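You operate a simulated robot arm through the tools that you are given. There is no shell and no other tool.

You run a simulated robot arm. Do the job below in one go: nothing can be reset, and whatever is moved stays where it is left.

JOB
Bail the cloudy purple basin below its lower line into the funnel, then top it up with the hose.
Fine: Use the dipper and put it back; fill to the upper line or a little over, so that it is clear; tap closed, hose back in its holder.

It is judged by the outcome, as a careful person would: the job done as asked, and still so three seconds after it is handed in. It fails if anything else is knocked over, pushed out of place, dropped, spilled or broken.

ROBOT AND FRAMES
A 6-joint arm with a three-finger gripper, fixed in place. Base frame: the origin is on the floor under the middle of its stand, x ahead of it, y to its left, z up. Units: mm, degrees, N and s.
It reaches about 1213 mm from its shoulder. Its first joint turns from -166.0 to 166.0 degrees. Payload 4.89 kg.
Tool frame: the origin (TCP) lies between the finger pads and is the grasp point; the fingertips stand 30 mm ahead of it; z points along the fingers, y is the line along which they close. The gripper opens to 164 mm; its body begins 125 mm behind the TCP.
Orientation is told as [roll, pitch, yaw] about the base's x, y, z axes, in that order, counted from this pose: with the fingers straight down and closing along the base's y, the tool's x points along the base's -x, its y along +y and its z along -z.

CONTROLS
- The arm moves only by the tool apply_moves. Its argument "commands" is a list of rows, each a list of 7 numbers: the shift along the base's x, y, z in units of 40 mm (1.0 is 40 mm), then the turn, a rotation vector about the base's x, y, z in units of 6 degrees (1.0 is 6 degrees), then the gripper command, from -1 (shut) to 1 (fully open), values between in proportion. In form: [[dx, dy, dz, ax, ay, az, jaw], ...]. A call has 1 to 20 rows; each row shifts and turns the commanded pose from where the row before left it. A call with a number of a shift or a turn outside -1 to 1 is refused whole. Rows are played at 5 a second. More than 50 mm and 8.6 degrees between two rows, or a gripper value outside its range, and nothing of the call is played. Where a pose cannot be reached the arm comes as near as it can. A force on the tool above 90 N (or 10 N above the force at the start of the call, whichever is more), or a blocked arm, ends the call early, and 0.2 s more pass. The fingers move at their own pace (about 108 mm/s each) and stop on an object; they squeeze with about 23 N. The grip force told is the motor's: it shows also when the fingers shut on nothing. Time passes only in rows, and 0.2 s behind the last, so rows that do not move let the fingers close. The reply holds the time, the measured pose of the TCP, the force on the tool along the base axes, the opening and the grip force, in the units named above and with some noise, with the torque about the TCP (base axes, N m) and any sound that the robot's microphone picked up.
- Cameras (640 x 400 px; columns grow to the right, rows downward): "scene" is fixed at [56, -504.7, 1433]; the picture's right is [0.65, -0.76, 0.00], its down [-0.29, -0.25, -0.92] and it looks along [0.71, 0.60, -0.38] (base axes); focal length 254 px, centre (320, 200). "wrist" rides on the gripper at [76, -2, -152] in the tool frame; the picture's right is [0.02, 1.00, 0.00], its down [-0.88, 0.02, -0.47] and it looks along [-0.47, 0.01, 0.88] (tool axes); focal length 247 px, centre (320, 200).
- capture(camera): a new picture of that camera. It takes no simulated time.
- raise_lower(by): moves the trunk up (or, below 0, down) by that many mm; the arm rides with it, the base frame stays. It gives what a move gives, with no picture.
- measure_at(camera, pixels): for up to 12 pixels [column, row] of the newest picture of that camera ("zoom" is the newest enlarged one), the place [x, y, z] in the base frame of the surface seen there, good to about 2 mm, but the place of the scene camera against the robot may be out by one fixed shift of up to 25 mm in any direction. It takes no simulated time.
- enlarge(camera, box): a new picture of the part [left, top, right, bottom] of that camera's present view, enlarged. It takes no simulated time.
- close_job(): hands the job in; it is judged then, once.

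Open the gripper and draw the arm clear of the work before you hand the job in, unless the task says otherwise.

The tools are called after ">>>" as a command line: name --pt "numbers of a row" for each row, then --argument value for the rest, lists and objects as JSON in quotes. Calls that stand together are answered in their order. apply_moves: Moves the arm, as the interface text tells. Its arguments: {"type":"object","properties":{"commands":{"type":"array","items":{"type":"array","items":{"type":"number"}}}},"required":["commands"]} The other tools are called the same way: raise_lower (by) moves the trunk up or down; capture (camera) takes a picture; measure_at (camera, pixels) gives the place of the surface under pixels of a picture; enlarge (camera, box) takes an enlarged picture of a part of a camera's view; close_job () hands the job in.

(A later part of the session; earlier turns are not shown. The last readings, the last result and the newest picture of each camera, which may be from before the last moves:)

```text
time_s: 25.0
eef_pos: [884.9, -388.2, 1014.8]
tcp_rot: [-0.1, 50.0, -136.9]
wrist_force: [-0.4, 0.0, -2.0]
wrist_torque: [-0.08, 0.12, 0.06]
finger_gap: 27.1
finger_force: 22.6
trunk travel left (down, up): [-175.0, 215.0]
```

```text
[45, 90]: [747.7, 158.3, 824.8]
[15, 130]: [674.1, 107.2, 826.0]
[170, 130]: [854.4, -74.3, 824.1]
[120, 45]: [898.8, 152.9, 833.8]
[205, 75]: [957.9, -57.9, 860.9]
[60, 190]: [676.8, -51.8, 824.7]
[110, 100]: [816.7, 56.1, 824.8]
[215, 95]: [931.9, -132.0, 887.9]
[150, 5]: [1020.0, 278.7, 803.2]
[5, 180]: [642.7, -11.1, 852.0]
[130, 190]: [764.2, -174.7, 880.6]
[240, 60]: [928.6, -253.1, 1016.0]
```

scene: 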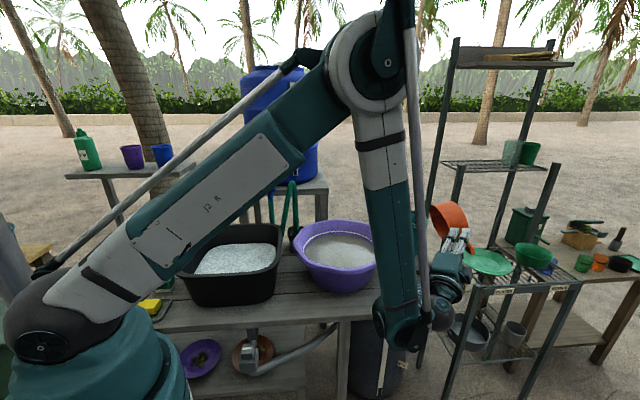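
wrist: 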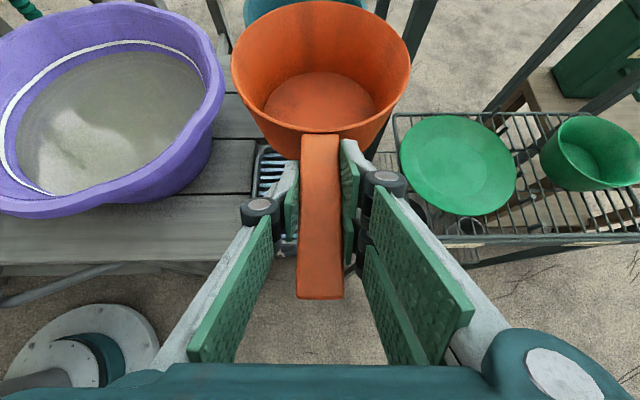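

Level again at (885,-388,1015). Basin interior centre is about (806,17). I carry the dipper over the basin and tilt it 15° nose-down.

>>> apply_moves --pt "-0.332 0.886 0.04 0 0 0 -1" --pt "-0.332 0.886 0.04 0 0 0 -1" --pt "-0.332 0.886 0.04 0 0 0 -1" --pt "-0.332 0.886 0.04 0 0 0 -1" --pt "-0.332 0.886 0.04 0 0 0 -1" --pt "-0.332 0.886 0.04 0 0 0 -1" --pt "-0.332 0.886 0.04 0 0 0 -1" --pt "-0.332 0.886 0.04 0 0 0 -1" --pt "-0.332 0.886 0.04 0 0 0 -1" --pt "-0.332 0.886 0.04 0 0 0 -1" --pt "0 0 0 -0.571 0.606 0 -1" --pt "0 0 0 -0.571 0.606 0 -1" --pt "0 0 0 -0.571 0.606 0 -1" --pt "0 0 -0.8 0 0 0 -1" --pt "0 0 -0.8 0 0 0 -1" --pt "0 0 0 0 0 0 -1"

>>> capture --camera "wrist"

>>> capture --camera "scene"

```text
time_s: 28.4
eef_pos: [752.4, -31.2, 965.9]
tcp_rot: [0.2, 34.9, -136.8]
wrist_force: [0.9, 0.0, -1.2]
wrist_torque: [-0.07, 0.08, 0.02]
finger_gap: 27.1
finger_force: 22.8
trunk travel left (down, up): [-175.0, 215.0]
```

```text
taken
```

wrist: 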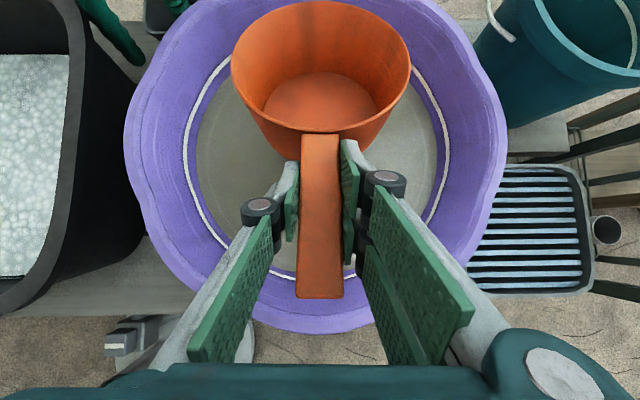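

```text
taken
```

scene: 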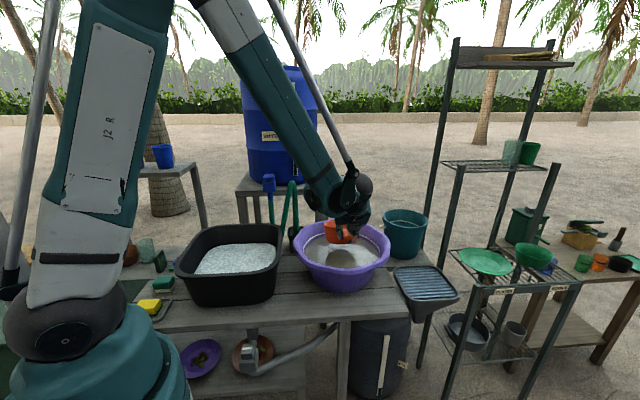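

The dipper is centred over the basin and the funnel grate is visible at (530,230). I measure the funnel corners, then descend to the water.

>>> measure_at --camera "wrist" --pixels '[[500, 170], [575, 170], [592, 200], [594, 283], [475, 290], [540, 230], [515, 175], [560, 290], [490, 240], [585, 240], [610, 230], [540, 310]]'

>>> apply_moves --pt "0 0 -0.75 0 0 0 -1" --pt "0 0 -0.75 0 0 0 -1" --pt "0 0 -0.5 0 0 0 -1" --pt "0 0 -0.35 0 0 0 -1" --pt "0 0 -0.3 0 0 0 -1" --pt "0 0 -0.2 0 0 0 -1" --pt "0 0 0 0 0 0 -1" --pt "0 0 0 0 0 0 -1"

>>> capture --camera "wrist"

>>> capture --camera "scene"

```text
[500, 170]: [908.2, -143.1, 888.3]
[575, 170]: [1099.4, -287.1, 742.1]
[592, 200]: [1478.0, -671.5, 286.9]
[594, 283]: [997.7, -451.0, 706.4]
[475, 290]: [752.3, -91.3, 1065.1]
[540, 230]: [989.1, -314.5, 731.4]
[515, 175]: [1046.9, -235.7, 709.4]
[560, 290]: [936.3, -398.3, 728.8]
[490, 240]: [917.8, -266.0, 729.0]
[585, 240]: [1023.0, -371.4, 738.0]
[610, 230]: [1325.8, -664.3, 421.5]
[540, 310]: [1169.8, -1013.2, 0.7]
```

```text
time_s: 30.2
eef_pos: [753.0, -33.1, 853.4]
tcp_rot: [0.0, 35.0, -136.8]
wrist_force: [0.2, -0.7, -8.4]
wrist_torque: [-0.44, 0.47, 0.01]
finger_gap: 27.1
finger_force: 22.7
trunk travel left (down, up): [-175.0, 215.0]
```

```text
taken
```

wrist: 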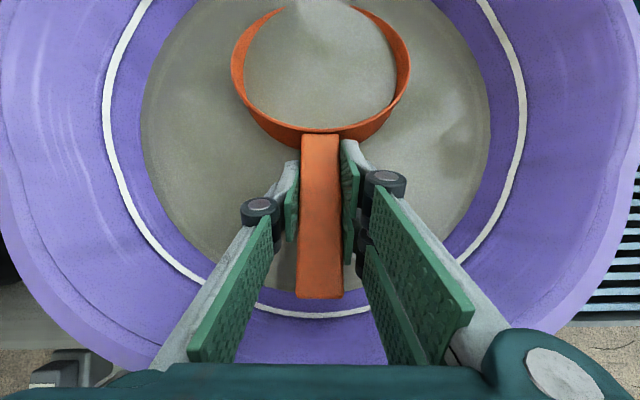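

```text
taken
```

scene: 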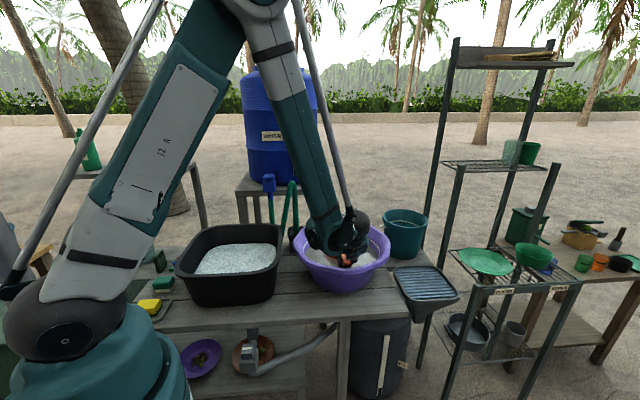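

The cup is filling (front lip under water, load ≈ -8.4 N). I lift slowly at this tilt so the excess runs back into the basin.

>>> apply_moves --pt "0 0 0.15 0 0 0 -1" --pt "0 0 0.2 0 0 0 -1" --pt "0 0 0.3 0 0 0 -1" --pt "0 0 0.3 0 0 0 -1" --pt "0 0 0.3 0 0 0 -1" --pt "0 0 0.3 0 0 0 -1" --pt "0 0 0 0 0 0 -1"

>>> capture --camera "wrist"

```text
time_s: 31.8
eef_pos: [752.0, -33.1, 913.6]
tcp_rot: [0.1, 35.0, -136.8]
wrist_force: [0.1, -0.4, -7.4]
wrist_torque: [-0.45, 0.43, -0.01]
finger_gap: 27.1
finger_force: 23.2
trunk travel left (down, up): [-175.0, 215.0]
```

```text
taken
```

wrist: 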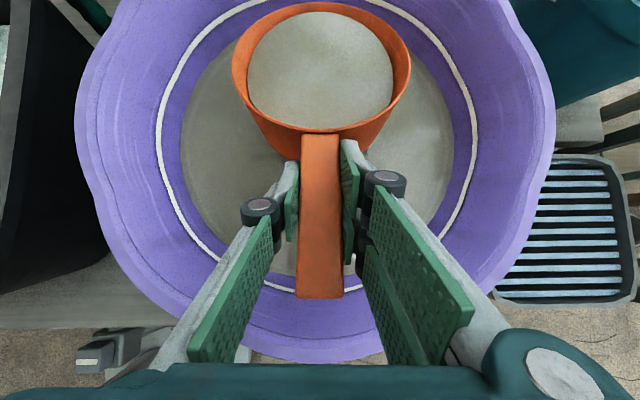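

About 0.58 L in the cup, dipper steady. I raise further, level it, and carry it toward the funnel.

>>> apply_moves --pt "0 0 0.5 0 0 0 -1" --pt "0 0 0.6 0 0 0 -1" --pt "0 0 0.6 0.429 -0.455 0 -1" --pt "0 0 0.4 0.429 -0.455 0 -1" --pt "0 0 0.1 0.429 -0.455 0 -1" --pt "0 0 0 0.429 -0.455 0 -1" --pt "0.15 -0.35 0 0 0 0 -1" --pt "0.286 -0.6875 0 0 0 0 -1" --pt "0.286 -0.6875 0 0 0 0 -1" --pt "0.286 -0.6875 0 0 0 0 -1" --pt "0.286 -0.6875 0 0 0 0 -1" --pt "0.286 -0.6875 0 0 0 0 -1" --pt "0.286 -0.6875 0 0 0 0 -1" --pt "0.286 -0.6875 0 0 0 0 -1" --pt "0.286 -0.6875 0 0 0 0 -1" --pt "0.286 -0.6875 0 0 0 0 -1" --pt "0.286 -0.6875 0 0 0 0 -1" --pt "0.286 -0.6875 0 0 0 0 -1" --pt "0.286 -0.6875 0 0 0 0 -1" --pt "0.15 -0.35 0 0 0 0 -1"

>>> capture --camera "wrist"

>>> enlarge --camera "scene" --box '[280, 180, 480, 330]'

```text
time_s: 36.0
eef_pos: [901.0, -392.8, 1002.4]
tcp_rot: [0.0, 50.0, -136.8]
wrist_force: [-0.1, 0.9, -7.4]
wrist_torque: [-0.52, 0.54, -0.07]
finger_gap: 27.1
finger_force: 22.3
trunk travel left (down, up): [-175.0, 215.0]
```

```text
taken
```

wrist: 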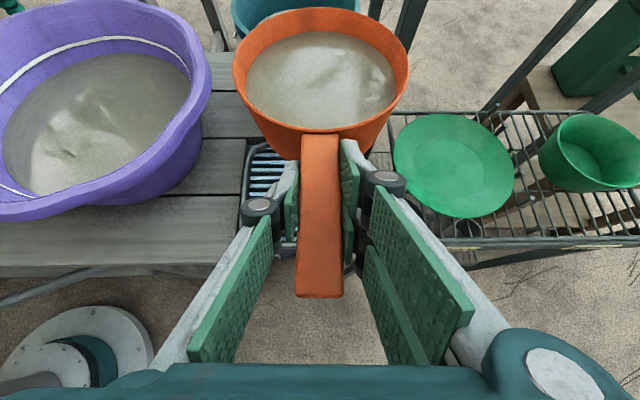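

```text
2.67 times, centred on (380, 255) of scene
```

zoom: 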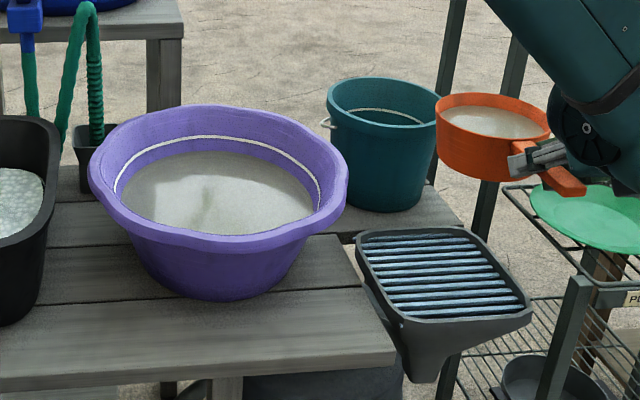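

The dipper is over the funnel carrying water. I lower to about z=850 and begin rolling gently toward +y.

>>> apply_moves --pt "0 0 -0.4 0 0 0 -1" --pt "0 0 -0.75 0 0 0 -1" --pt "0 0 -0.75 0 0 0 -1" --pt "0 0 -0.75 0 0 0 -1" --pt "0 0 -0.75 0 0 0 -1" --pt "0 0 -0.4 0 0 0 -1" --pt "0 0 0 -0.485 -0.457 0 -1" --pt "0 0 0 -0.485 -0.457 0 -1" --pt "0 0 0 -0.485 -0.457 0 -1" --pt "0 0 0 -0.485 -0.457 0 -1" --pt "0 0 0 -0.485 -0.457 0 -1" --pt "0 0 0 -0.485 -0.457 0 -1" --pt "0 0 0 -0.485 -0.457 0 -1" --pt "0 0 0 -0.485 -0.457 0 -1"

>>> capture --camera "wrist"

>>> enlarge --camera "scene" --box '[320, 180, 520, 340]'

```text
time_s: 39.0
eef_pos: [901.1, -392.4, 849.9]
tcp_rot: [44.1, 40.4, -104.5]
wrist_force: [0.2, -0.1, -5.3]
wrist_torque: [-0.22, 0.33, 0.0]
finger_gap: 27.2
finger_force: 23.9
trunk travel left (down, up): [-175.0, 215.0]
```

```text
taken
```

wrist: 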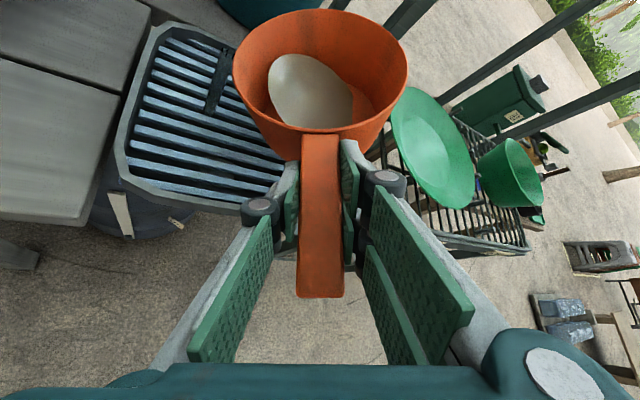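

```text
2.50 times, centred on (420, 260) of scene
```

zoom: 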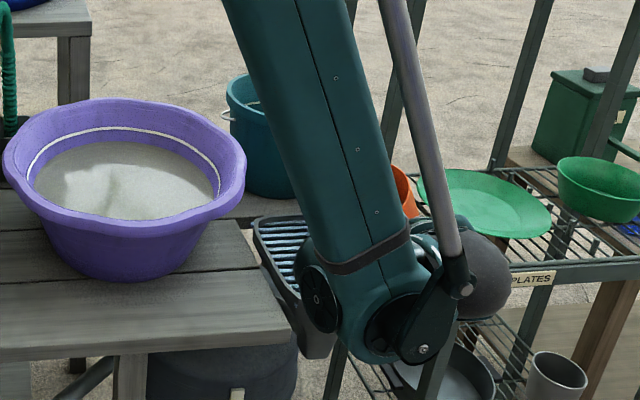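

Water is pouring onto the grate (load down to 5.3 N). I continue the roll to about 100° and let it drain.

>>> apply_moves --pt "0 0 0 -0.485 -0.457 0 -1" --pt "0 0 0 -0.485 -0.457 0 -1" --pt "0 0 0 -0.485 -0.457 0 -1" --pt "0 0 0 -0.485 -0.457 0 -1" --pt "0 0 0 -0.485 -0.457 0 -1" --pt "0 0 0 -0.6 -0.566 0 -1" --pt "0 0 0 -0.6 -0.566 0 -1" --pt "0 0 0 -0.6 -0.566 0 -1" --pt "0 0 0 -0.6 -0.566 0 -1" --pt "0 0 0 -0.6 -0.566 0 -1" --pt "0 0 0 -0.6 -0.566 0 -1" --pt "0 0 0 -0.6 -0.566 0 -1" --pt "0 0 0 -0.6 -0.566 0 -1" --pt "0 0 0 -0.6 -0.566 0 -1" --pt "0 0 0 0 0 0 -1" --pt "0 0 0 0 0 0 -1" --pt "0 0 0 0 0 0 -1"

>>> capture --camera "wrist"

>>> enlarge --camera "scene" --box '[320, 180, 520, 340]'

```text
time_s: 42.6
eef_pos: [941.3, -421.9, 879.4]
tcp_rot: [94.2, -4.9, -86.8]
wrist_force: [-0.8, -0.5, -1.2]
wrist_torque: [-0.07, 0.09, -0.01]
finger_gap: 26.9
finger_force: 23.3
out of reach, approached as far as the arm can: row 9, 10, 11, 12, 13, 14
trunk travel left (down, up): [-175.0, 215.0]
```

```text
taken
```

wrist: 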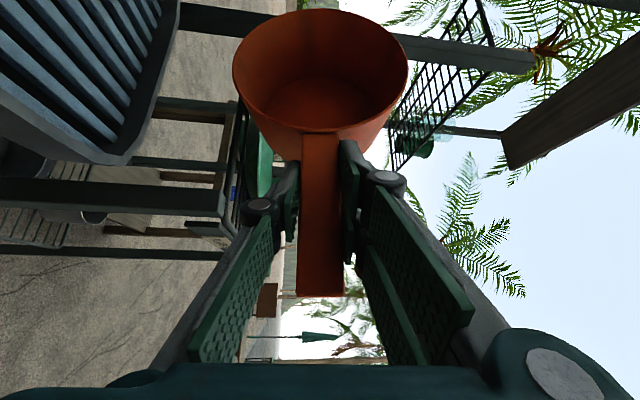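

```text
2.50 times, centred on (420, 260) of scene
```

zoom: 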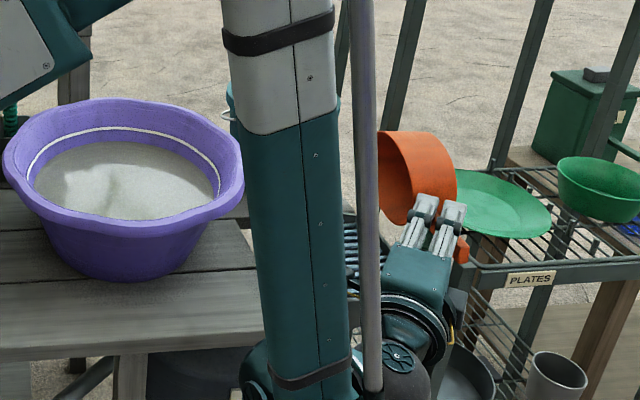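

The cup is empty, but the arm ran out of reach at low height and drifted ~50 mm sideways, so I need a better pouring posture. I raise, roll back to level, and then inspect for spills.

>>> apply_moves --pt "0 0 0.6 0 0 0 -1" --pt "0 0 0.8 0 0 0 -1" --pt "0 0 0.8 0 0 0 -1" --pt "0 0 0.8 0 0 0 -1" --pt "0 0 0 0.9 0.8486 0 -1" --pt "0 0 0 0.9 0.8486 0 -1" --pt "0 0 0 0.9 0.8486 0 -1" --pt "0 0 0 0.9 0.8486 0 -1" --pt "0 0 0 0.9 0.8486 0 -1" --pt "0 0 0 0.9 0.8486 0 -1" --pt "0 0 0 0.9 0.8486 0 -1" --pt "0 0 0 0.9 0.8486 0 -1" --pt "0 0 0 0.9 0.8486 0 -1" --pt "0 0 0 0.9 0.8486 0 -1" --pt "0 0 0 0.9 0.8486 0 -1" --pt "0 0 0 0.9 0.8486 0 -1" --pt "0 0 0 0.9 0.8486 0 -1" --pt "0 0 0 0 0 0 -1"

>>> capture --camera "wrist"

>>> enlarge --camera "scene" --box '[300, 220, 500, 400]'

```text
time_s: 46.4
eef_pos: [941.3, -420.8, 1000.3]
tcp_rot: [0.0, 50.0, -136.8]
wrist_force: [0.1, -1.1, -1.0]
wrist_torque: [-0.08, 0.11, 0.02]
finger_gap: 27.1
finger_force: 22.9
trunk travel left (down, up): [-175.0, 215.0]
```

```text
taken
```

wrist: 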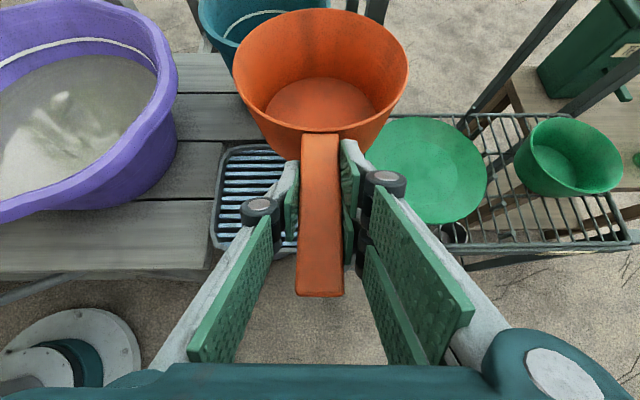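

```text
2.22 times, centred on (400, 310) of scene
```

zoom: 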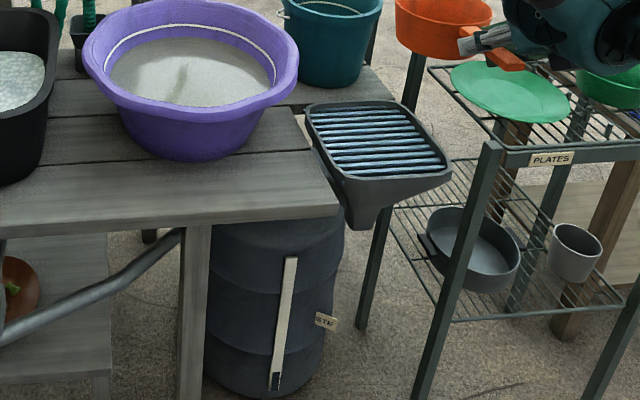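

No spill is visible around the funnel. I move to a spot left of the funnel in the air and will dry-test another pour: turning mostly about the tool's own axis while raising its pitch.

>>> apply_moves --pt "-0.46 0.76 -0.2 0 0 0 -1" --pt "-0.46 0.76 -0.2 0 0 0 -1" --pt "-0.46 0.76 -0.2 0 0 0 -1" --pt "-0.46 0.76 -0.2 0 0 0 -1" --pt "-0.46 0.76 -0.2 0 0 0 -1"

>>> apply_moves --pt "0 0 0 0.7915 0.3642 -0.6725 -1" --pt "0 0 0 0.8055 0.3774 -0.6483 -1" --pt "0 0 0 0.8189 0.39 -0.6233 -1" --pt "0 0 0 0.8318 0.4022 -0.598 -1" --pt "0 0 0 0.8442 0.4139 -0.5721 -1" --pt "0 0 0 0.8561 0.4251 -0.5457 -1" --pt "0 0 0 0.8673 0.4357 -0.519 -1" --pt "0 0 0 0.878 0.4458 -0.4916 -1" --pt "0 0 0 0.8882 0.4553 -0.4639 -1" --pt "0 0 0 0.8976 0.4642 -0.4359 -1" --pt "0 0 0 0.9066 0.4727 -0.4075 -1" --pt "0 0 0 0.9149 0.4805 -0.3786 -1" --pt "0 0 0 0.9227 0.4878 -0.3497 -1" --pt "0 0 0 0.9297 0.4945 -0.3202 -1" --pt "0 0 0 0.9362 0.5006 -0.2905 -1" --pt "0 0 0 0.942 0.5061 -0.2607 -1" --pt "0 0 0 0.9472 0.511 -0.2304 -1" --pt "0 0 0 0.9518 0.5153 -0.2001 -1" --pt "0 0 0 0 0 0 -1"

>>> capture --camera "wrist"

>>> capture --camera "scene"

```text
time_s: 47.6
eef_pos: [847.7, -270.3, 956.0]
tcp_rot: [0.1, 50.0, -136.9]
wrist_force: [0.8, -1.0, -2.4]
wrist_torque: [0.05, 0.06, 0.04]
finger_gap: 27.2
finger_force: 22.6
trunk travel left (down, up): [-175.0, 215.0]
```

```text
time_s: 51.6
eef_pos: [848.3, -269.5, 958.5]
tcp_rot: [-70.5, 10.1, 136.9]
wrist_force: [0.0, 0.0, -0.8]
wrist_torque: [-0.06, 0.11, 0.04]
finger_gap: 27.0
finger_force: 23.3
out of reach, approached as far as the arm can: row 13, 14, 15, 16, 17, 18
trunk travel left (down, up): [-175.0, 215.0]
```

```text
taken
```

wrist: 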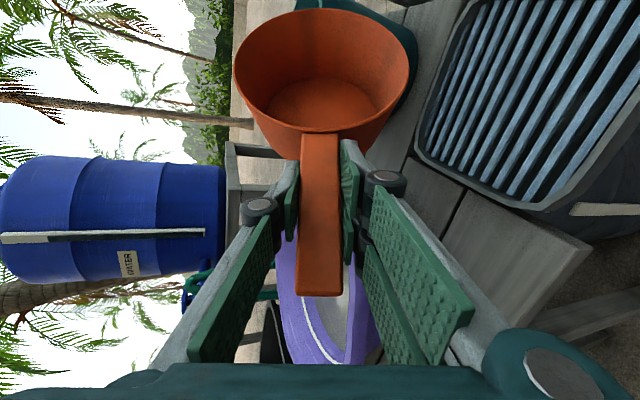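

```text
taken
```

scene: 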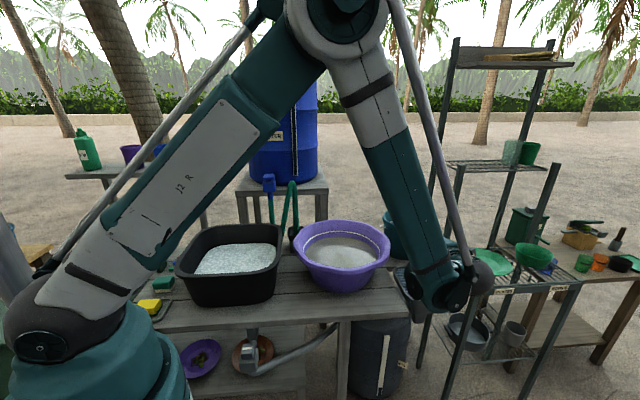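

Joint 6 runs out at about 79° in that direction, so I'll pour the other way with the handle turned to point at the robot. I undo this test rotation first.

>>> apply_moves --pt "0 0 0 -0.8157 -0.4285 0.322 -1" --pt "0 0 0 -0.8094 -0.4225 0.3448 -1" --pt "0 0 0 -0.8027 -0.4162 0.3677 -1" --pt "0 0 0 -0.7955 -0.4095 0.39 -1" --pt "0 0 0 -0.7879 -0.4023 0.4122 -1" --pt "0 0 0 -0.78 -0.3948 0.434 -1" --pt "0 0 0 -0.7716 -0.3869 0.4557 -1" --pt "0 0 0 -0.7628 -0.3786 0.477 -1" --pt "0 0 0 -0.7536 -0.3699 0.4979 -1" --pt "0 0 0 -0.744 -0.3608 0.5185 -1" --pt "0 0 0 -0.734 -0.3514 0.5387 -1" --pt "0 0 0 -0.7237 -0.3417 0.5587 -1" --pt "0 0 0 -0.7129 -0.3316 0.5783 -1" --pt "0 0 0 -0.7018 -0.3211 0.5974 -1" --pt "0 0 0.3 0 0 0 -1"

```text
time_s: 54.8
eef_pos: [850.2, -270.4, 973.6]
tcp_rot: [0.1, 50.0, -136.4]
wrist_force: [0.6, -0.6, -1.4]
wrist_torque: [-0.03, 0.11, 0.04]
finger_gap: 27.3
finger_force: 22.9
trunk travel left (down, up): [-175.0, 215.0]
```

Level again. I yaw the tool to point along +x (handle toward robot) while moving to the pouring spot above the funnel.

>>> apply_moves --pt "0.1375 -0.36 0 0 0 -0.908 -1" --pt "0.1375 -0.36 0 0 0 -0.908 -1" --pt "0.1375 -0.36 0 0 0 -0.908 -1" --pt "0.1375 -0.36 0 0 0 -0.908 -1" --pt "0.1375 -0.36 0 0 0 -0.908 -1" --pt "0.1375 -0.36 0 0 0 -0.908 -1" --pt "0.1375 -0.36 0 0 0 -0.908 -1" --pt "0.1375 -0.36 0 0 0 -0.908 -1" --pt "0 0 -0.4 0 0 0 -1" --pt "0 0 0 0 0 0 -1"

>>> capture --camera "wrist"

```text
time_s: 57.0
eef_pos: [893.7, -381.2, 955.4]
tcp_rot: [0.0, 50.0, 179.7]
wrist_force: [-1.3, 0.1, -0.8]
wrist_torque: [0.0, 0.14, 0.01]
finger_gap: 27.4
finger_force: 23.4
trunk travel left (down, up): [-175.0, 215.0]
```

```text
taken
```

wrist: 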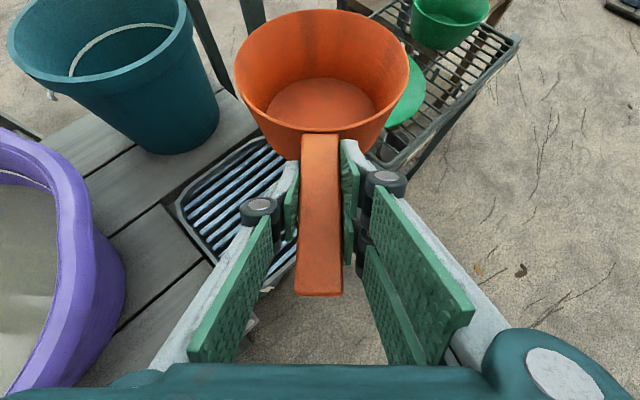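

There's a small brown mark on the sand at (520,270); I check whether it is a leaf or a splash.

>>> enlarge --camera "wrist" --box '[440, 220, 600, 330]'

>>> measure_at --camera "wrist" --pixels '[[520, 270], [478, 268], [430, 140], [405, 160], [380, 165], [500, 50], [300, 250], [180, 205], [150, 90], [60, 50], [215, 180], [255, 150]]'

```text
3.64 times, centred on (520, 275) of wrist
```

zoom: 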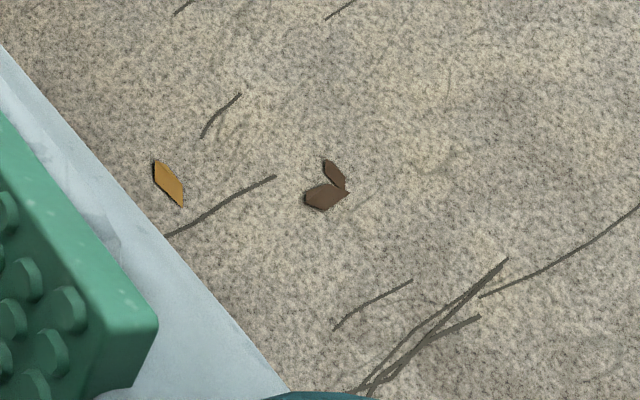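

```text
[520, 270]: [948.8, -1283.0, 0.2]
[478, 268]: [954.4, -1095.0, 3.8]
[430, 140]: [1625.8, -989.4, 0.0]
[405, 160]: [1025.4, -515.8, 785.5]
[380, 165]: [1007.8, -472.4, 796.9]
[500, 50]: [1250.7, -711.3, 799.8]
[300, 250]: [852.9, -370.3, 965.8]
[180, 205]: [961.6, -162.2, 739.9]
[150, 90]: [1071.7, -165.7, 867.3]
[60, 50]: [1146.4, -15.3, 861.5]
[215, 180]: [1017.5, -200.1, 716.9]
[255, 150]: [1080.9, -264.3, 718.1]
```

Just leaves. I lower to z≈897 and dry-run the new left-hand pour here with the empty cup.

>>> apply_moves --pt "0 0 -0.7 0 0 0 -1" --pt "0 -0.05 -0.75 0 0 0 -1"

>>> apply_moves --pt "0 0 0 -0.7421 -0.25 0.6063 -1" --pt "0 0 0 -0.7577 -0.25 0.5867 -1" --pt "0 0 0 -0.7728 -0.25 0.5666 -1" --pt "0 0 0 -0.7873 -0.25 0.5462 -1" --pt "0 0 0 -0.8014 -0.25 0.5254 -1" --pt "0 0 0 -0.8149 -0.25 0.5043 -1" --pt "0 0 0 -0.8278 -0.25 0.4828 -1" --pt "0 0 0 -0.8401 -0.25 0.4609 -1" --pt "0 0 0 -0.8519 -0.25 0.4388 -1" --pt "0 0 0 -0.8631 -0.25 0.4163 -1" --pt "0 0 0 -0.8738 -0.25 0.3936 -1" --pt "0 0 0 -0.8837 -0.25 0.3706 -1" --pt "0 0 0 -0.8931 -0.25 0.3473 -1" --pt "0 0 0 -0.902 -0.25 0.3238 -1" --pt "0 0 0 -0.9101 -0.25 0.3001 -1" --pt "0 0 0 -0.9177 -0.25 0.2762 -1" --pt "0 0 0 -0.9246 -0.25 0.252 -1" --pt "0 0 0 -0.9308 -0.25 0.2278 -1" --pt "0 0 0 -0.9365 -0.25 0.2034 -1" --pt "0 0 0 -0.9414 -0.25 0.1787 -1"

>>> capture --camera "wrist"

>>> capture --camera "scene"

```text
time_s: 57.6
eef_pos: [892.9, -384.5, 897.1]
tcp_rot: [0.2, 50.1, 179.8]
wrist_force: [-1.0, 1.1, 0.0]
wrist_torque: [-0.09, 0.14, -0.07]
finger_gap: 27.5
finger_force: 23.3
trunk travel left (down, up): [-175.0, 215.0]
```

```text
time_s: 61.8
eef_pos: [899.7, -390.2, 904.2]
tcp_rot: [79.2, -24.4, -85.4]
wrist_force: [-0.7, -0.1, -1.0]
wrist_torque: [-0.06, 0.1, -0.02]
finger_gap: 27.3
finger_force: 22.8
out of reach, approached as far as the arm can: row 19, 20
trunk travel left (down, up): [-175.0, 215.0]
```

```text
taken
```

wrist: 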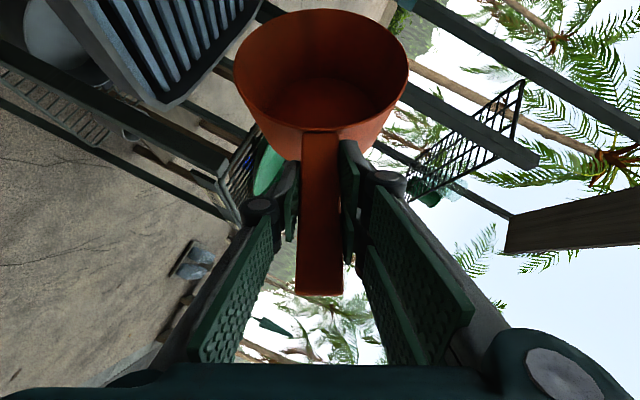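

```text
taken
```

scene: 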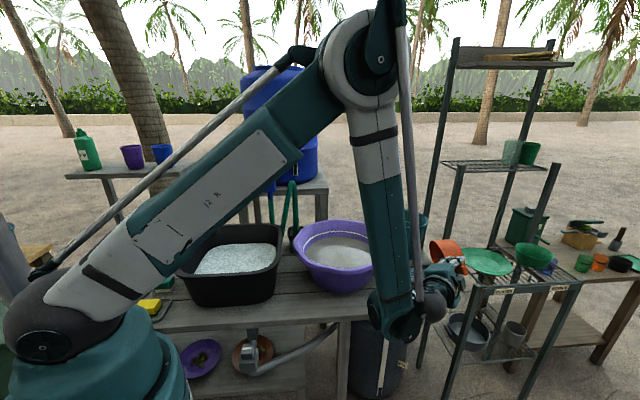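

The new pour posture reaches an opening ~12° below horizontal with only ~10 mm drift. I measure where the low lip sits relative to the funnel.

>>> measure_at --camera "wrist" --pixels '[[240, 65], [240, 90], [255, 120], [320, 12], [400, 70], [165, 105], [200, 40], [150, 50], [110, 20], [240, 20], [205, 80], [260, 35]]'

>>> enlarge --camera "scene" --box '[380, 210, 500, 310]'

```text
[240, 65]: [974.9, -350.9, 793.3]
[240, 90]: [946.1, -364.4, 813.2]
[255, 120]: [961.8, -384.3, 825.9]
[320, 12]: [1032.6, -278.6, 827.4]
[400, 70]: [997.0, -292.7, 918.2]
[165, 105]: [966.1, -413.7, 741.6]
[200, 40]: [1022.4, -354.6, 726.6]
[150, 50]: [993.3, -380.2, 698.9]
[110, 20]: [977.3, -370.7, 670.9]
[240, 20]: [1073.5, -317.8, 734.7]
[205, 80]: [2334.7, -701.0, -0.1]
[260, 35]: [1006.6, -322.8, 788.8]
```

```text
4.00 times, centred on (440, 260) of scene
```

zoom: 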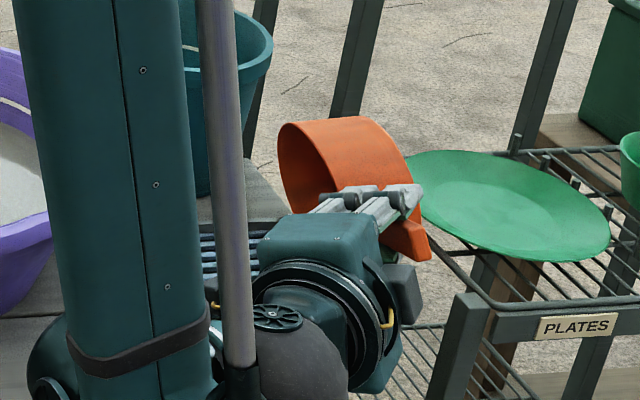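

The low lip sits at about (990,-335), inside the funnel; shifting ~20 mm toward +y/-x will centre it. Now I reverse the turn while raising and returning to above the basin.

>>> apply_moves --pt "0 0 0.75 0.9729 0.177 -0.4537 -1" --pt "0 0 0.75 0.9729 0.177 -0.4537 -1" --pt "0 0 0.75 0.9729 0.177 -0.4537 -1" --pt "-0.257 0.678 0.05 0.9729 0.177 -0.4537 -1" --pt "-0.257 0.678 0.05 0.9729 0.177 -0.4537 -1" --pt "-0.257 0.678 0.05 0.9729 0.177 -0.4537 -1" --pt "-0.257 0.678 0.05 0.9729 0.177 -0.4537 -1" --pt "-0.257 0.678 0.05 0.9729 0.177 -0.4537 -1" --pt "-0.257 0.678 0.05 0.9729 0.177 -0.4537 -1" --pt "-0.257 0.678 0.05 0.9729 0.177 -0.4537 -1" --pt "-0.257 0.678 0.05 0.9729 0.177 -0.4537 -1" --pt "-0.257 0.678 0.05 0.9729 0.177 -0.4537 -1" --pt "-0.257 0.678 0.05 0.9729 0.177 -0.4537 -1" --pt "-0.257 0.678 0.05 0.9729 0.177 -0.4537 -1" --pt "-0.257 0.678 0.05 0.9729 0.177 -0.4537 -1" --pt "-0.257 0.678 0.05 0.9729 0.177 -0.4537 -1" --pt "-0.257 0.678 0.05 0.9729 0.177 -0.4537 -1" --pt "-0.257 0.678 0.05 0.9729 0.177 -0.4537 -1" --pt "0 0 0 0 0 0 -1"

>>> capture --camera "wrist"

```text
time_s: 65.8
eef_pos: [745.8, -19.5, 1025.9]
tcp_rot: [-0.9, 50.2, -179.3]
wrist_force: [-0.9, 0.0, -2.3]
wrist_torque: [0.0, 0.07, 0.03]
finger_gap: 27.4
finger_force: 23.1
out of reach, approached as far as the arm can: row 17, 18
trunk travel left (down, up): [-175.0, 215.0]
```

```text
taken
```

wrist: 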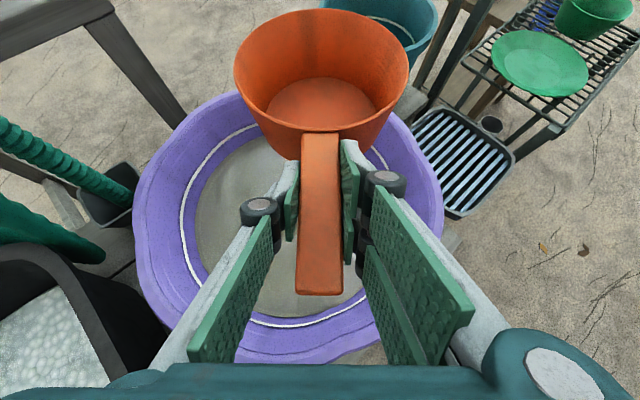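

At the basin with zero azimuth joint 6 is at its limit, so I use 20° azimuth here. I turn, tilt 12° nose-down and dip for the second scoop.

>>> apply_moves --pt "0.024 0.1 -0.475 -0.096 0 0.7 -1" --pt "0.024 0.1 -0.475 0 0 0.804 -1" --pt "0.024 0.1 -0.475 0 0 0.804 -1" --pt "0.024 0.1 -0.475 0 0 0.804 -1" --pt "0 0 -0.25 -0.228 0.627 0 -1" --pt "0 0 -0.25 -0.228 0.627 0 -1" --pt "0 0 -0.25 -0.228 0.627 0 -1" --pt "0 0 -0.6 0 0 0 -1" --pt "0 0 -0.5 0 0 0 -1" --pt "0 0 -0.4 0 0 0 -1" --pt "0 0 -0.3 0 0 0 -1" --pt "0 0 -0.2 0 0 0 -1" --pt "0 0 -0.175 0 0 0 -1" --pt "0 0 0 0 0 0 -1" --pt "0 0 0 0 0 0 -1" --pt "0 0 0 0 0 0 -1"

>>> capture --camera "wrist"

```text
time_s: 69.2
eef_pos: [760.6, -5.4, 850.3]
tcp_rot: [1.1, 37.9, -160.8]
wrist_force: [0.6, -0.4, -4.2]
wrist_torque: [-0.11, 0.37, -0.02]
finger_gap: 27.3
finger_force: 22.9
out of reach, approached as far as the arm can: row 11, 12, 13
trunk travel left (down, up): [-175.0, 215.0]
```

```text
taken
```

wrist: 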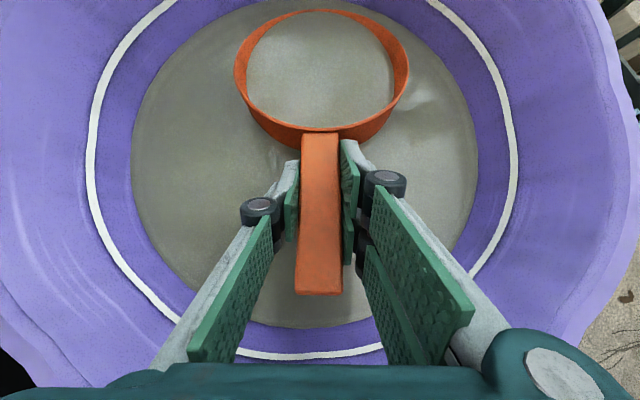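

The arm hit a reach limit at z≈850 (cup only partly filled). I pitch the cup further to fill it, then ease back to ~15° and lift; afterwards I'll lower the trunk for more margin.

>>> apply_moves --pt "0 0 0 -0.228 0.627 0 -1" --pt "0 0 0 -0.228 0.627 0 -1" --pt "0 0 0 0 0 0 -1" --pt "0 0 0 0 0 0 -1" --pt "0 0 0 0.143 -0.392 0 -1" --pt "0 0 0 0.143 -0.392 0 -1" --pt "0 0 0.15 0 0 0 -1" --pt "0 0 0.25 0 0 0 -1" --pt "0 0 0.3 0 0 0 -1" --pt "0 0 0.4 0 0 0 -1" --pt "0 0 0.5 0 0 0 -1" --pt "0 0 0.5 0 0 0 -1" --pt "0 0 0.5 0.143 -0.392 0 -1" --pt "0 0 0.5 0.143 -0.392 0 -1" --pt "0 0 0.4 0.143 -0.392 0 -1" --pt "0 0 0.2 0.143 -0.392 0 -1" --pt "0 0 0 0.143 -0.392 0 -1" --pt "0 0 0 0.143 -0.392 0 -1"

>>> capture --camera "wrist"

```text
time_s: 73.0
eef_pos: [761.4, -6.0, 1000.4]
tcp_rot: [0.8, 49.9, -161.1]
wrist_force: [-0.1, 1.3, -6.3]
wrist_torque: [-0.22, 0.63, -0.06]
finger_gap: 27.4
finger_force: 22.9
trunk travel left (down, up): [-175.0, 215.0]
```

```text
taken
```

wrist: 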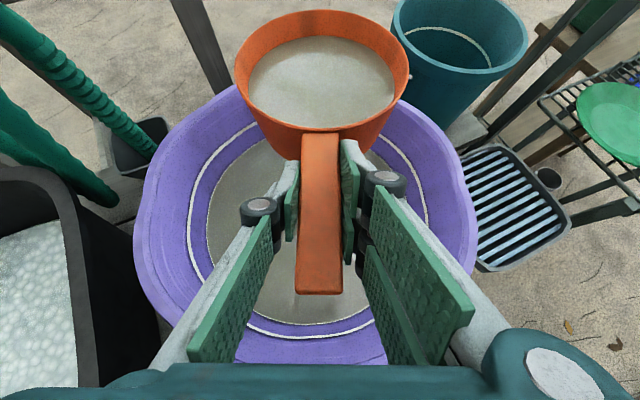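

Got ~0.47 L. I raise the arm 150 mm and then lower the trunk 150 mm so the arm works relatively higher.

>>> apply_moves --pt "0 0 0.4 0 0 0 -1" --pt "0 0 0.75 0 0 0 -1" --pt "0 0 0.75 0 0 0 -1" --pt "0 0 0.75 0 0 0 -1" --pt "0 0 0.75 0 0 0 -1" --pt "0 0 0.35 0 0 0 -1" --pt "0 0 0 0 0 0 -1"

>>> raise_lower --by -150

>>> capture --camera "scene"

>>> capture --camera "wrist"

```text
time_s: 74.6
eef_pos: [762.9, -4.7, 1150.4]
tcp_rot: [0.7, 50.0, -160.9]
wrist_force: [-1.2, 0.1, -5.5]
wrist_torque: [-0.26, 0.64, -0.05]
finger_gap: 27.4
finger_force: 22.9
trunk travel left (down, up): [-175.0, 215.0]
```

```text
time_s: 76.3
eef_pos: [762.7, -5.6, 999.4]
tcp_rot: [0.8, 50.0, -161.0]
wrist_force: [-0.2, 0.2, -7.1]
wrist_torque: [-0.23, 0.66, 0.03]
finger_gap: 27.3
finger_force: 23.1
trunk travel left (down, up): [-25.0, 365.0]
```

```text
taken
```

scene: 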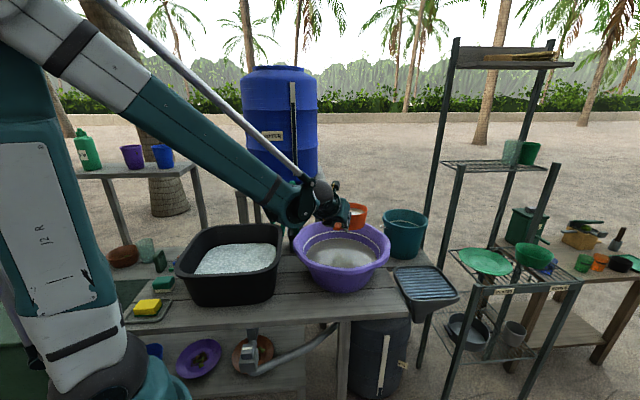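

```text
taken
```

wrist: 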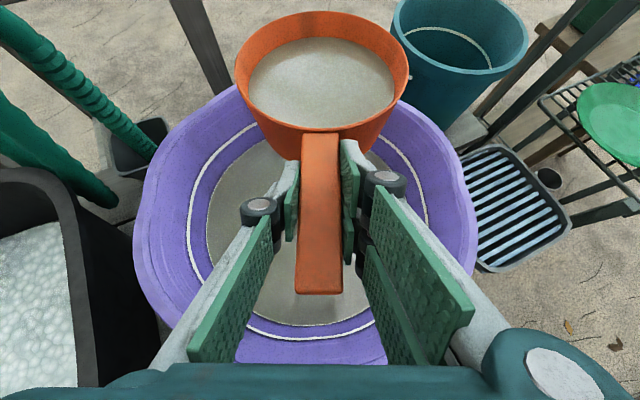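

Trunk lowered; load unchanged. I carry the water to the funnel, turning the azimuth back to 0°.

>>> apply_moves --pt "0.1 -0.3 0 0 0 -0.2 -1" --pt "0.22 -0.665 0 0 0 -0.238 -1" --pt "0.22 -0.665 0 0 0 -0.238 -1" --pt "0.22 -0.665 0 0 0 -0.238 -1" --pt "0.22 -0.665 0 0 0 -0.238 -1" --pt "0.22 -0.665 0 0 0 -0.238 -1" --pt "0.22 -0.665 0 0 0 -0.238 -1" --pt "0.22 -0.665 0 0 0 -0.238 -1" --pt "0.22 -0.665 0 0 0 -0.238 -1" --pt "0.22 -0.665 0 0 0 -0.238 -1" --pt "0.22 -0.665 0 0 0 -0.238 -1" --pt "0.22 -0.665 0 0 0 -0.238 -1" --pt "0.22 -0.665 0 0 0 -0.238 -1" --pt "0.22 -0.665 -0.3 0 0 -0.238 -1" --pt "0.13 -0.365 -0.6 0 0 0 -1" --pt "0 0 -0.6 0 0 0 -1" --pt "0 0 -0.6 0 0 0 -1" --pt "0 0 -0.4 0 0 0 -1" --pt "0 0 0 0 0 0 -1"

>>> capture --camera "wrist"

```text
time_s: 80.3
eef_pos: [884.8, -377.7, 899.0]
tcp_rot: [0.8, 50.1, 179.2]
wrist_force: [-0.8, 0.6, -7.1]
wrist_torque: [0.03, 0.66, 0.01]
finger_gap: 27.3
finger_force: 23.0
trunk travel left (down, up): [-25.0, 365.0]
```

```text
taken
```

wrist: 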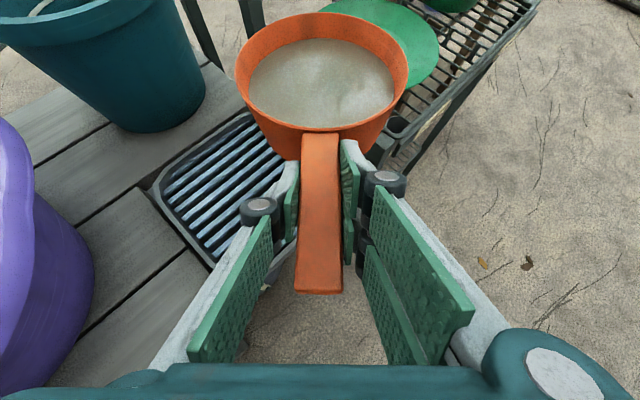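

Over the funnel with ~0.5 L. I pour by turning about the computed axis, slower in the middle part.

>>> apply_moves --pt "0 0 0 -0.9729 -0.177 0.4537 -1" --pt "0 0 0 -0.9729 -0.177 0.4537 -1" --pt "0 0 0 -0.9729 -0.177 0.4537 -1" --pt "0 0 0 -0.6707 -0.122 0.3128 -1" --pt "0 0 0 -0.6707 -0.122 0.3128 -1" --pt "0 0 0 -0.6707 -0.122 0.3128 -1" --pt "0 0 0 -0.6707 -0.122 0.3128 -1" --pt "0 0 0 -0.6707 -0.122 0.3128 -1" --pt "0 0 0 -0.6707 -0.122 0.3128 -1" --pt "0 0 0 -0.6707 -0.122 0.3128 -1" --pt "0 0 0 -0.6707 -0.122 0.3128 -1" --pt "0 0 0 -0.6707 -0.122 0.3128 -1" --pt "0 0 0 -0.6707 -0.122 0.3128 -1" --pt "0 0 0 -0.6707 -0.122 0.3128 -1" --pt "0 0 0 -0.6707 -0.122 0.3128 -1" --pt "0 0 0 -0.6707 -0.122 0.3128 -1" --pt "0 0 0 -0.6707 -0.122 0.3128 -1" --pt "0 0 0 -0.6707 -0.122 0.3128 -1" --pt "0 0 0 -0.6707 -0.122 0.3128 -1"

>>> capture --camera "wrist"

>>> capture --camera "scene"

```text
time_s: 84.3
eef_pos: [886.5, -376.3, 899.7]
tcp_rot: [75.9, -1.1, -95.5]
wrist_force: [-0.1, 0.5, -0.9]
wrist_torque: [-0.1, 0.12, -0.02]
finger_gap: 27.5
finger_force: 22.9
trunk travel left (down, up): [-25.0, 365.0]
```

```text
taken
```

wrist: 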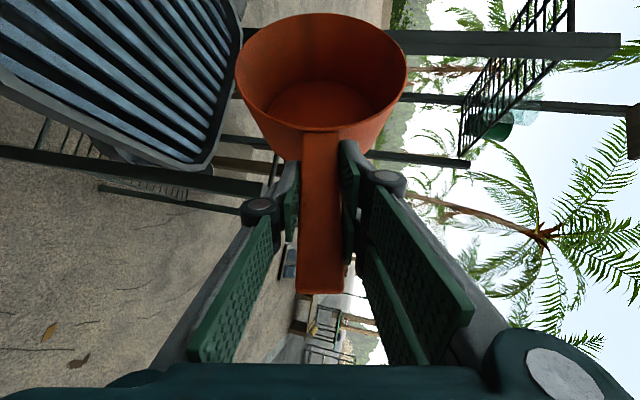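

```text
taken
```

scene: 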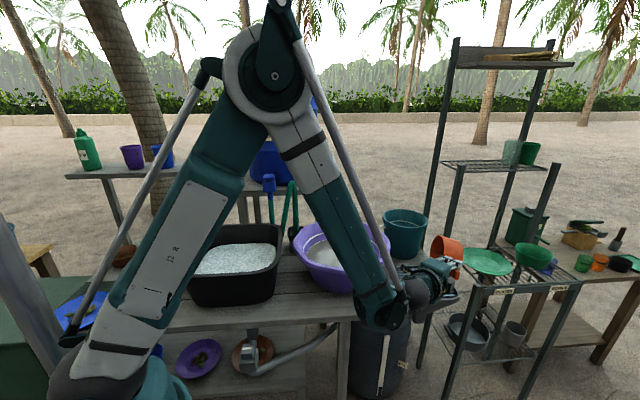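

Drained (load ≈1 N) with no drift this time. I tip a little further to finish draining, then reverse the turn while raising and heading back to the basin.

>>> apply_moves --pt "0 0 0 -0.9729 -0.177 0.4537 -1" --pt "0 0 0 -0.9729 -0.177 0.4537 -1" --pt "0 0 0 -0.9729 -0.177 0.4537 -1" --pt "0 0 0 0 0 0 -1" --pt "0 0 0 0 0 0 -1" --pt "0 0 0.75 0.9729 0.177 -0.4537 -1" --pt "0 0 0.75 0.9729 0.177 -0.4537 -1" --pt "0 0 0.75 0.9729 0.177 -0.4537 -1" --pt "-0.25 0.664 0 0.9729 0.177 -0.4537 -1" --pt "-0.25 0.664 0 0.9729 0.177 -0.4537 -1" --pt "-0.25 0.664 0 0.9729 0.177 -0.4537 -1" --pt "-0.25 0.664 0 0.9729 0.177 -0.4537 -1" --pt "-0.25 0.664 0 0.9729 0.177 -0.4537 -1" --pt "-0.25 0.664 0 0.9729 0.177 -0.4537 -1" --pt "-0.25 0.664 0 0.9729 0.177 -0.4537 -1" --pt "-0.25 0.664 0 0.9729 0.177 -0.4537 -1" --pt "-0.25 0.664 0 0.9729 0.177 -0.4537 -1" --pt "-0.25 0.664 0 0.9729 0.177 -0.4537 -1" --pt "-0.25 0.664 0 0.9729 0.177 -0.4537 -1" --pt "-0.25 0.664 0 0.9729 0.177 -0.4537 -1"

>>> capture --camera "scene"

```text
time_s: 88.5
eef_pos: [766.8, -56.5, 988.1]
tcp_rot: [19.4, 50.3, -160.9]
wrist_force: [0.6, -0.9, -1.2]
wrist_torque: [0.04, 0.14, 0.05]
finger_gap: 27.4
finger_force: 23.1
trunk travel left (down, up): [-25.0, 365.0]
```

```text
taken
```

scene: 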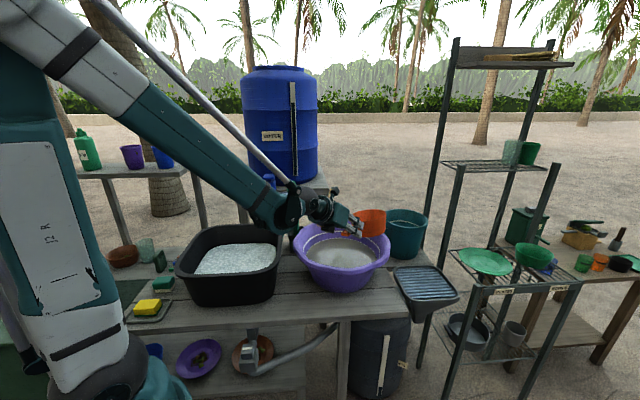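

Almost level above the basin. I finish levelling, turn to 20° azimuth, tilt 12° nose-down and dip the third scoop.

>>> apply_moves --pt "-0.072 0.221 -0.075 0.983 0.179 -0.459 -1" --pt "-0.072 0.221 -0.075 0.983 0.179 -0.459 -1" --pt "-0.072 0.221 -0.075 0 0 0.833 -1" --pt "-0.072 0.221 -0.075 0 0 0.833 -1" --pt "-0.072 0.221 -0.075 0 0 0.833 -1" --pt "-0.072 0.221 -0.075 0 0 0.833 -1" --pt "0 0 -0.3 -0.228 0.627 0 -1" --pt "0 0 -0.3 -0.228 0.627 0 -1" --pt "0 0 -0.3 -0.228 0.627 0 -1" --pt "0 0 -0.65 0 0 0 -1" --pt "0 0 -0.6 0 0 0 -1" --pt "0 0 -0.5 0 0 0 -1" --pt "0 0 -0.4 0 0 0 -1" --pt "0 0 -0.3 0 0 0 -1" --pt "0 0 -0.2 0 0 0 -1" --pt "0 0 0 0 0 0 -1" --pt "0 0 0 0 0 0 -1"

>>> capture --camera "wrist"

```text
time_s: 92.2
eef_pos: [748.7, -15.8, 830.4]
tcp_rot: [1.0, 38.1, -160.6]
wrist_force: [2.6, -1.2, -2.5]
wrist_torque: [0.18, -0.32, -0.19]
finger_gap: 27.5
finger_force: 22.5
out of reach, approached as far as the arm can: row 2
trunk travel left (down, up): [-25.0, 365.0]
```

```text
taken
```

wrist: 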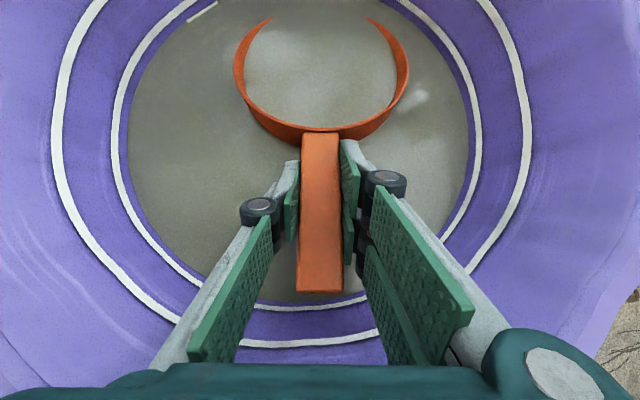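

The lower line has now appeared just above the water (e.g. (310,308), (115,120)), and a light upward push suggests the cup touches the floor. I measure the lines and water, then lift.

>>> measure_at --camera "wrist" --pixels '[[125, 95], [310, 307], [480, 130], [70, 110], [515, 60], [330, 343], [160, 120], [200, 200], [440, 150], [205, 15], [320, 80], [430, 200]]'

>>> apply_moves --pt "0 0 0.15 0 0 0 -1" --pt "0 0 0.15 0 0 0 -1" --pt "0 0 0 0 0 0 -1" --pt "0 0 0.25 0 0 0 -1" --pt "0 0 0.3 0 0 0 -1" --pt "0 0 0.4 0 0 0 -1" --pt "0 0 0.5 0 0 0 -1" --pt "0 0 0.5 0 0 0 -1" --pt "0 0 0.5 0.114 -0.314 0 -1" --pt "0 0 0.5 0.114 -0.314 0 -1" --pt "0 0 0.4 0.114 -0.314 0 -1" --pt "0 0 0.3 0.114 -0.314 0 -1" --pt "0 0 0.2 0.114 -0.314 0 -1" --pt "0 0 0.1 0.114 -0.314 0 -1" --pt "0 0 0 0 0 0 -1"

>>> capture --camera "wrist"

>>> enlarge --camera "scene" --box '[280, 200, 420, 310]'

```text
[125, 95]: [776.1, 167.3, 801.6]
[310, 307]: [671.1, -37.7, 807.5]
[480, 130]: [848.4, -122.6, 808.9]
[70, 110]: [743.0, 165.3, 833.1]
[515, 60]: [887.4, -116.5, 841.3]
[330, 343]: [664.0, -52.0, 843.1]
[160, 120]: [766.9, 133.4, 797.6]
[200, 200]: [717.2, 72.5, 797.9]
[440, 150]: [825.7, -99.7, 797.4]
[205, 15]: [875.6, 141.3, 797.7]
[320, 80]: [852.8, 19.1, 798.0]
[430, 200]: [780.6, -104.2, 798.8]
```

```text
time_s: 95.3
eef_pos: [748.2, -16.7, 998.3]
tcp_rot: [0.8, 50.1, -160.7]
wrist_force: [-0.1, 0.7, -7.8]
wrist_torque: [-0.25, 0.74, -0.01]
finger_gap: 27.4
finger_force: 23.1
trunk travel left (down, up): [-25.0, 365.0]
```

```text
taken
```

wrist: 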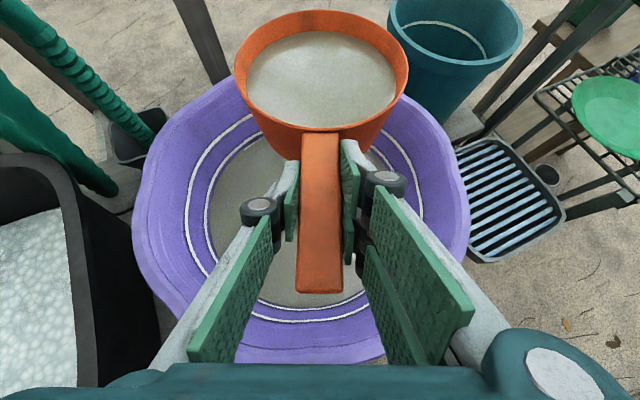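

```text
3.64 times, centred on (350, 255) of scene
```

zoom: 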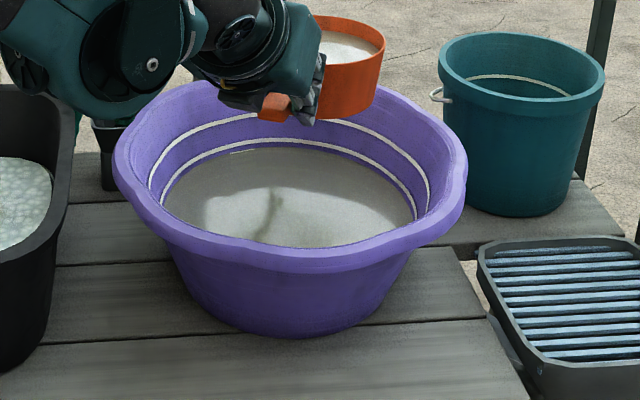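

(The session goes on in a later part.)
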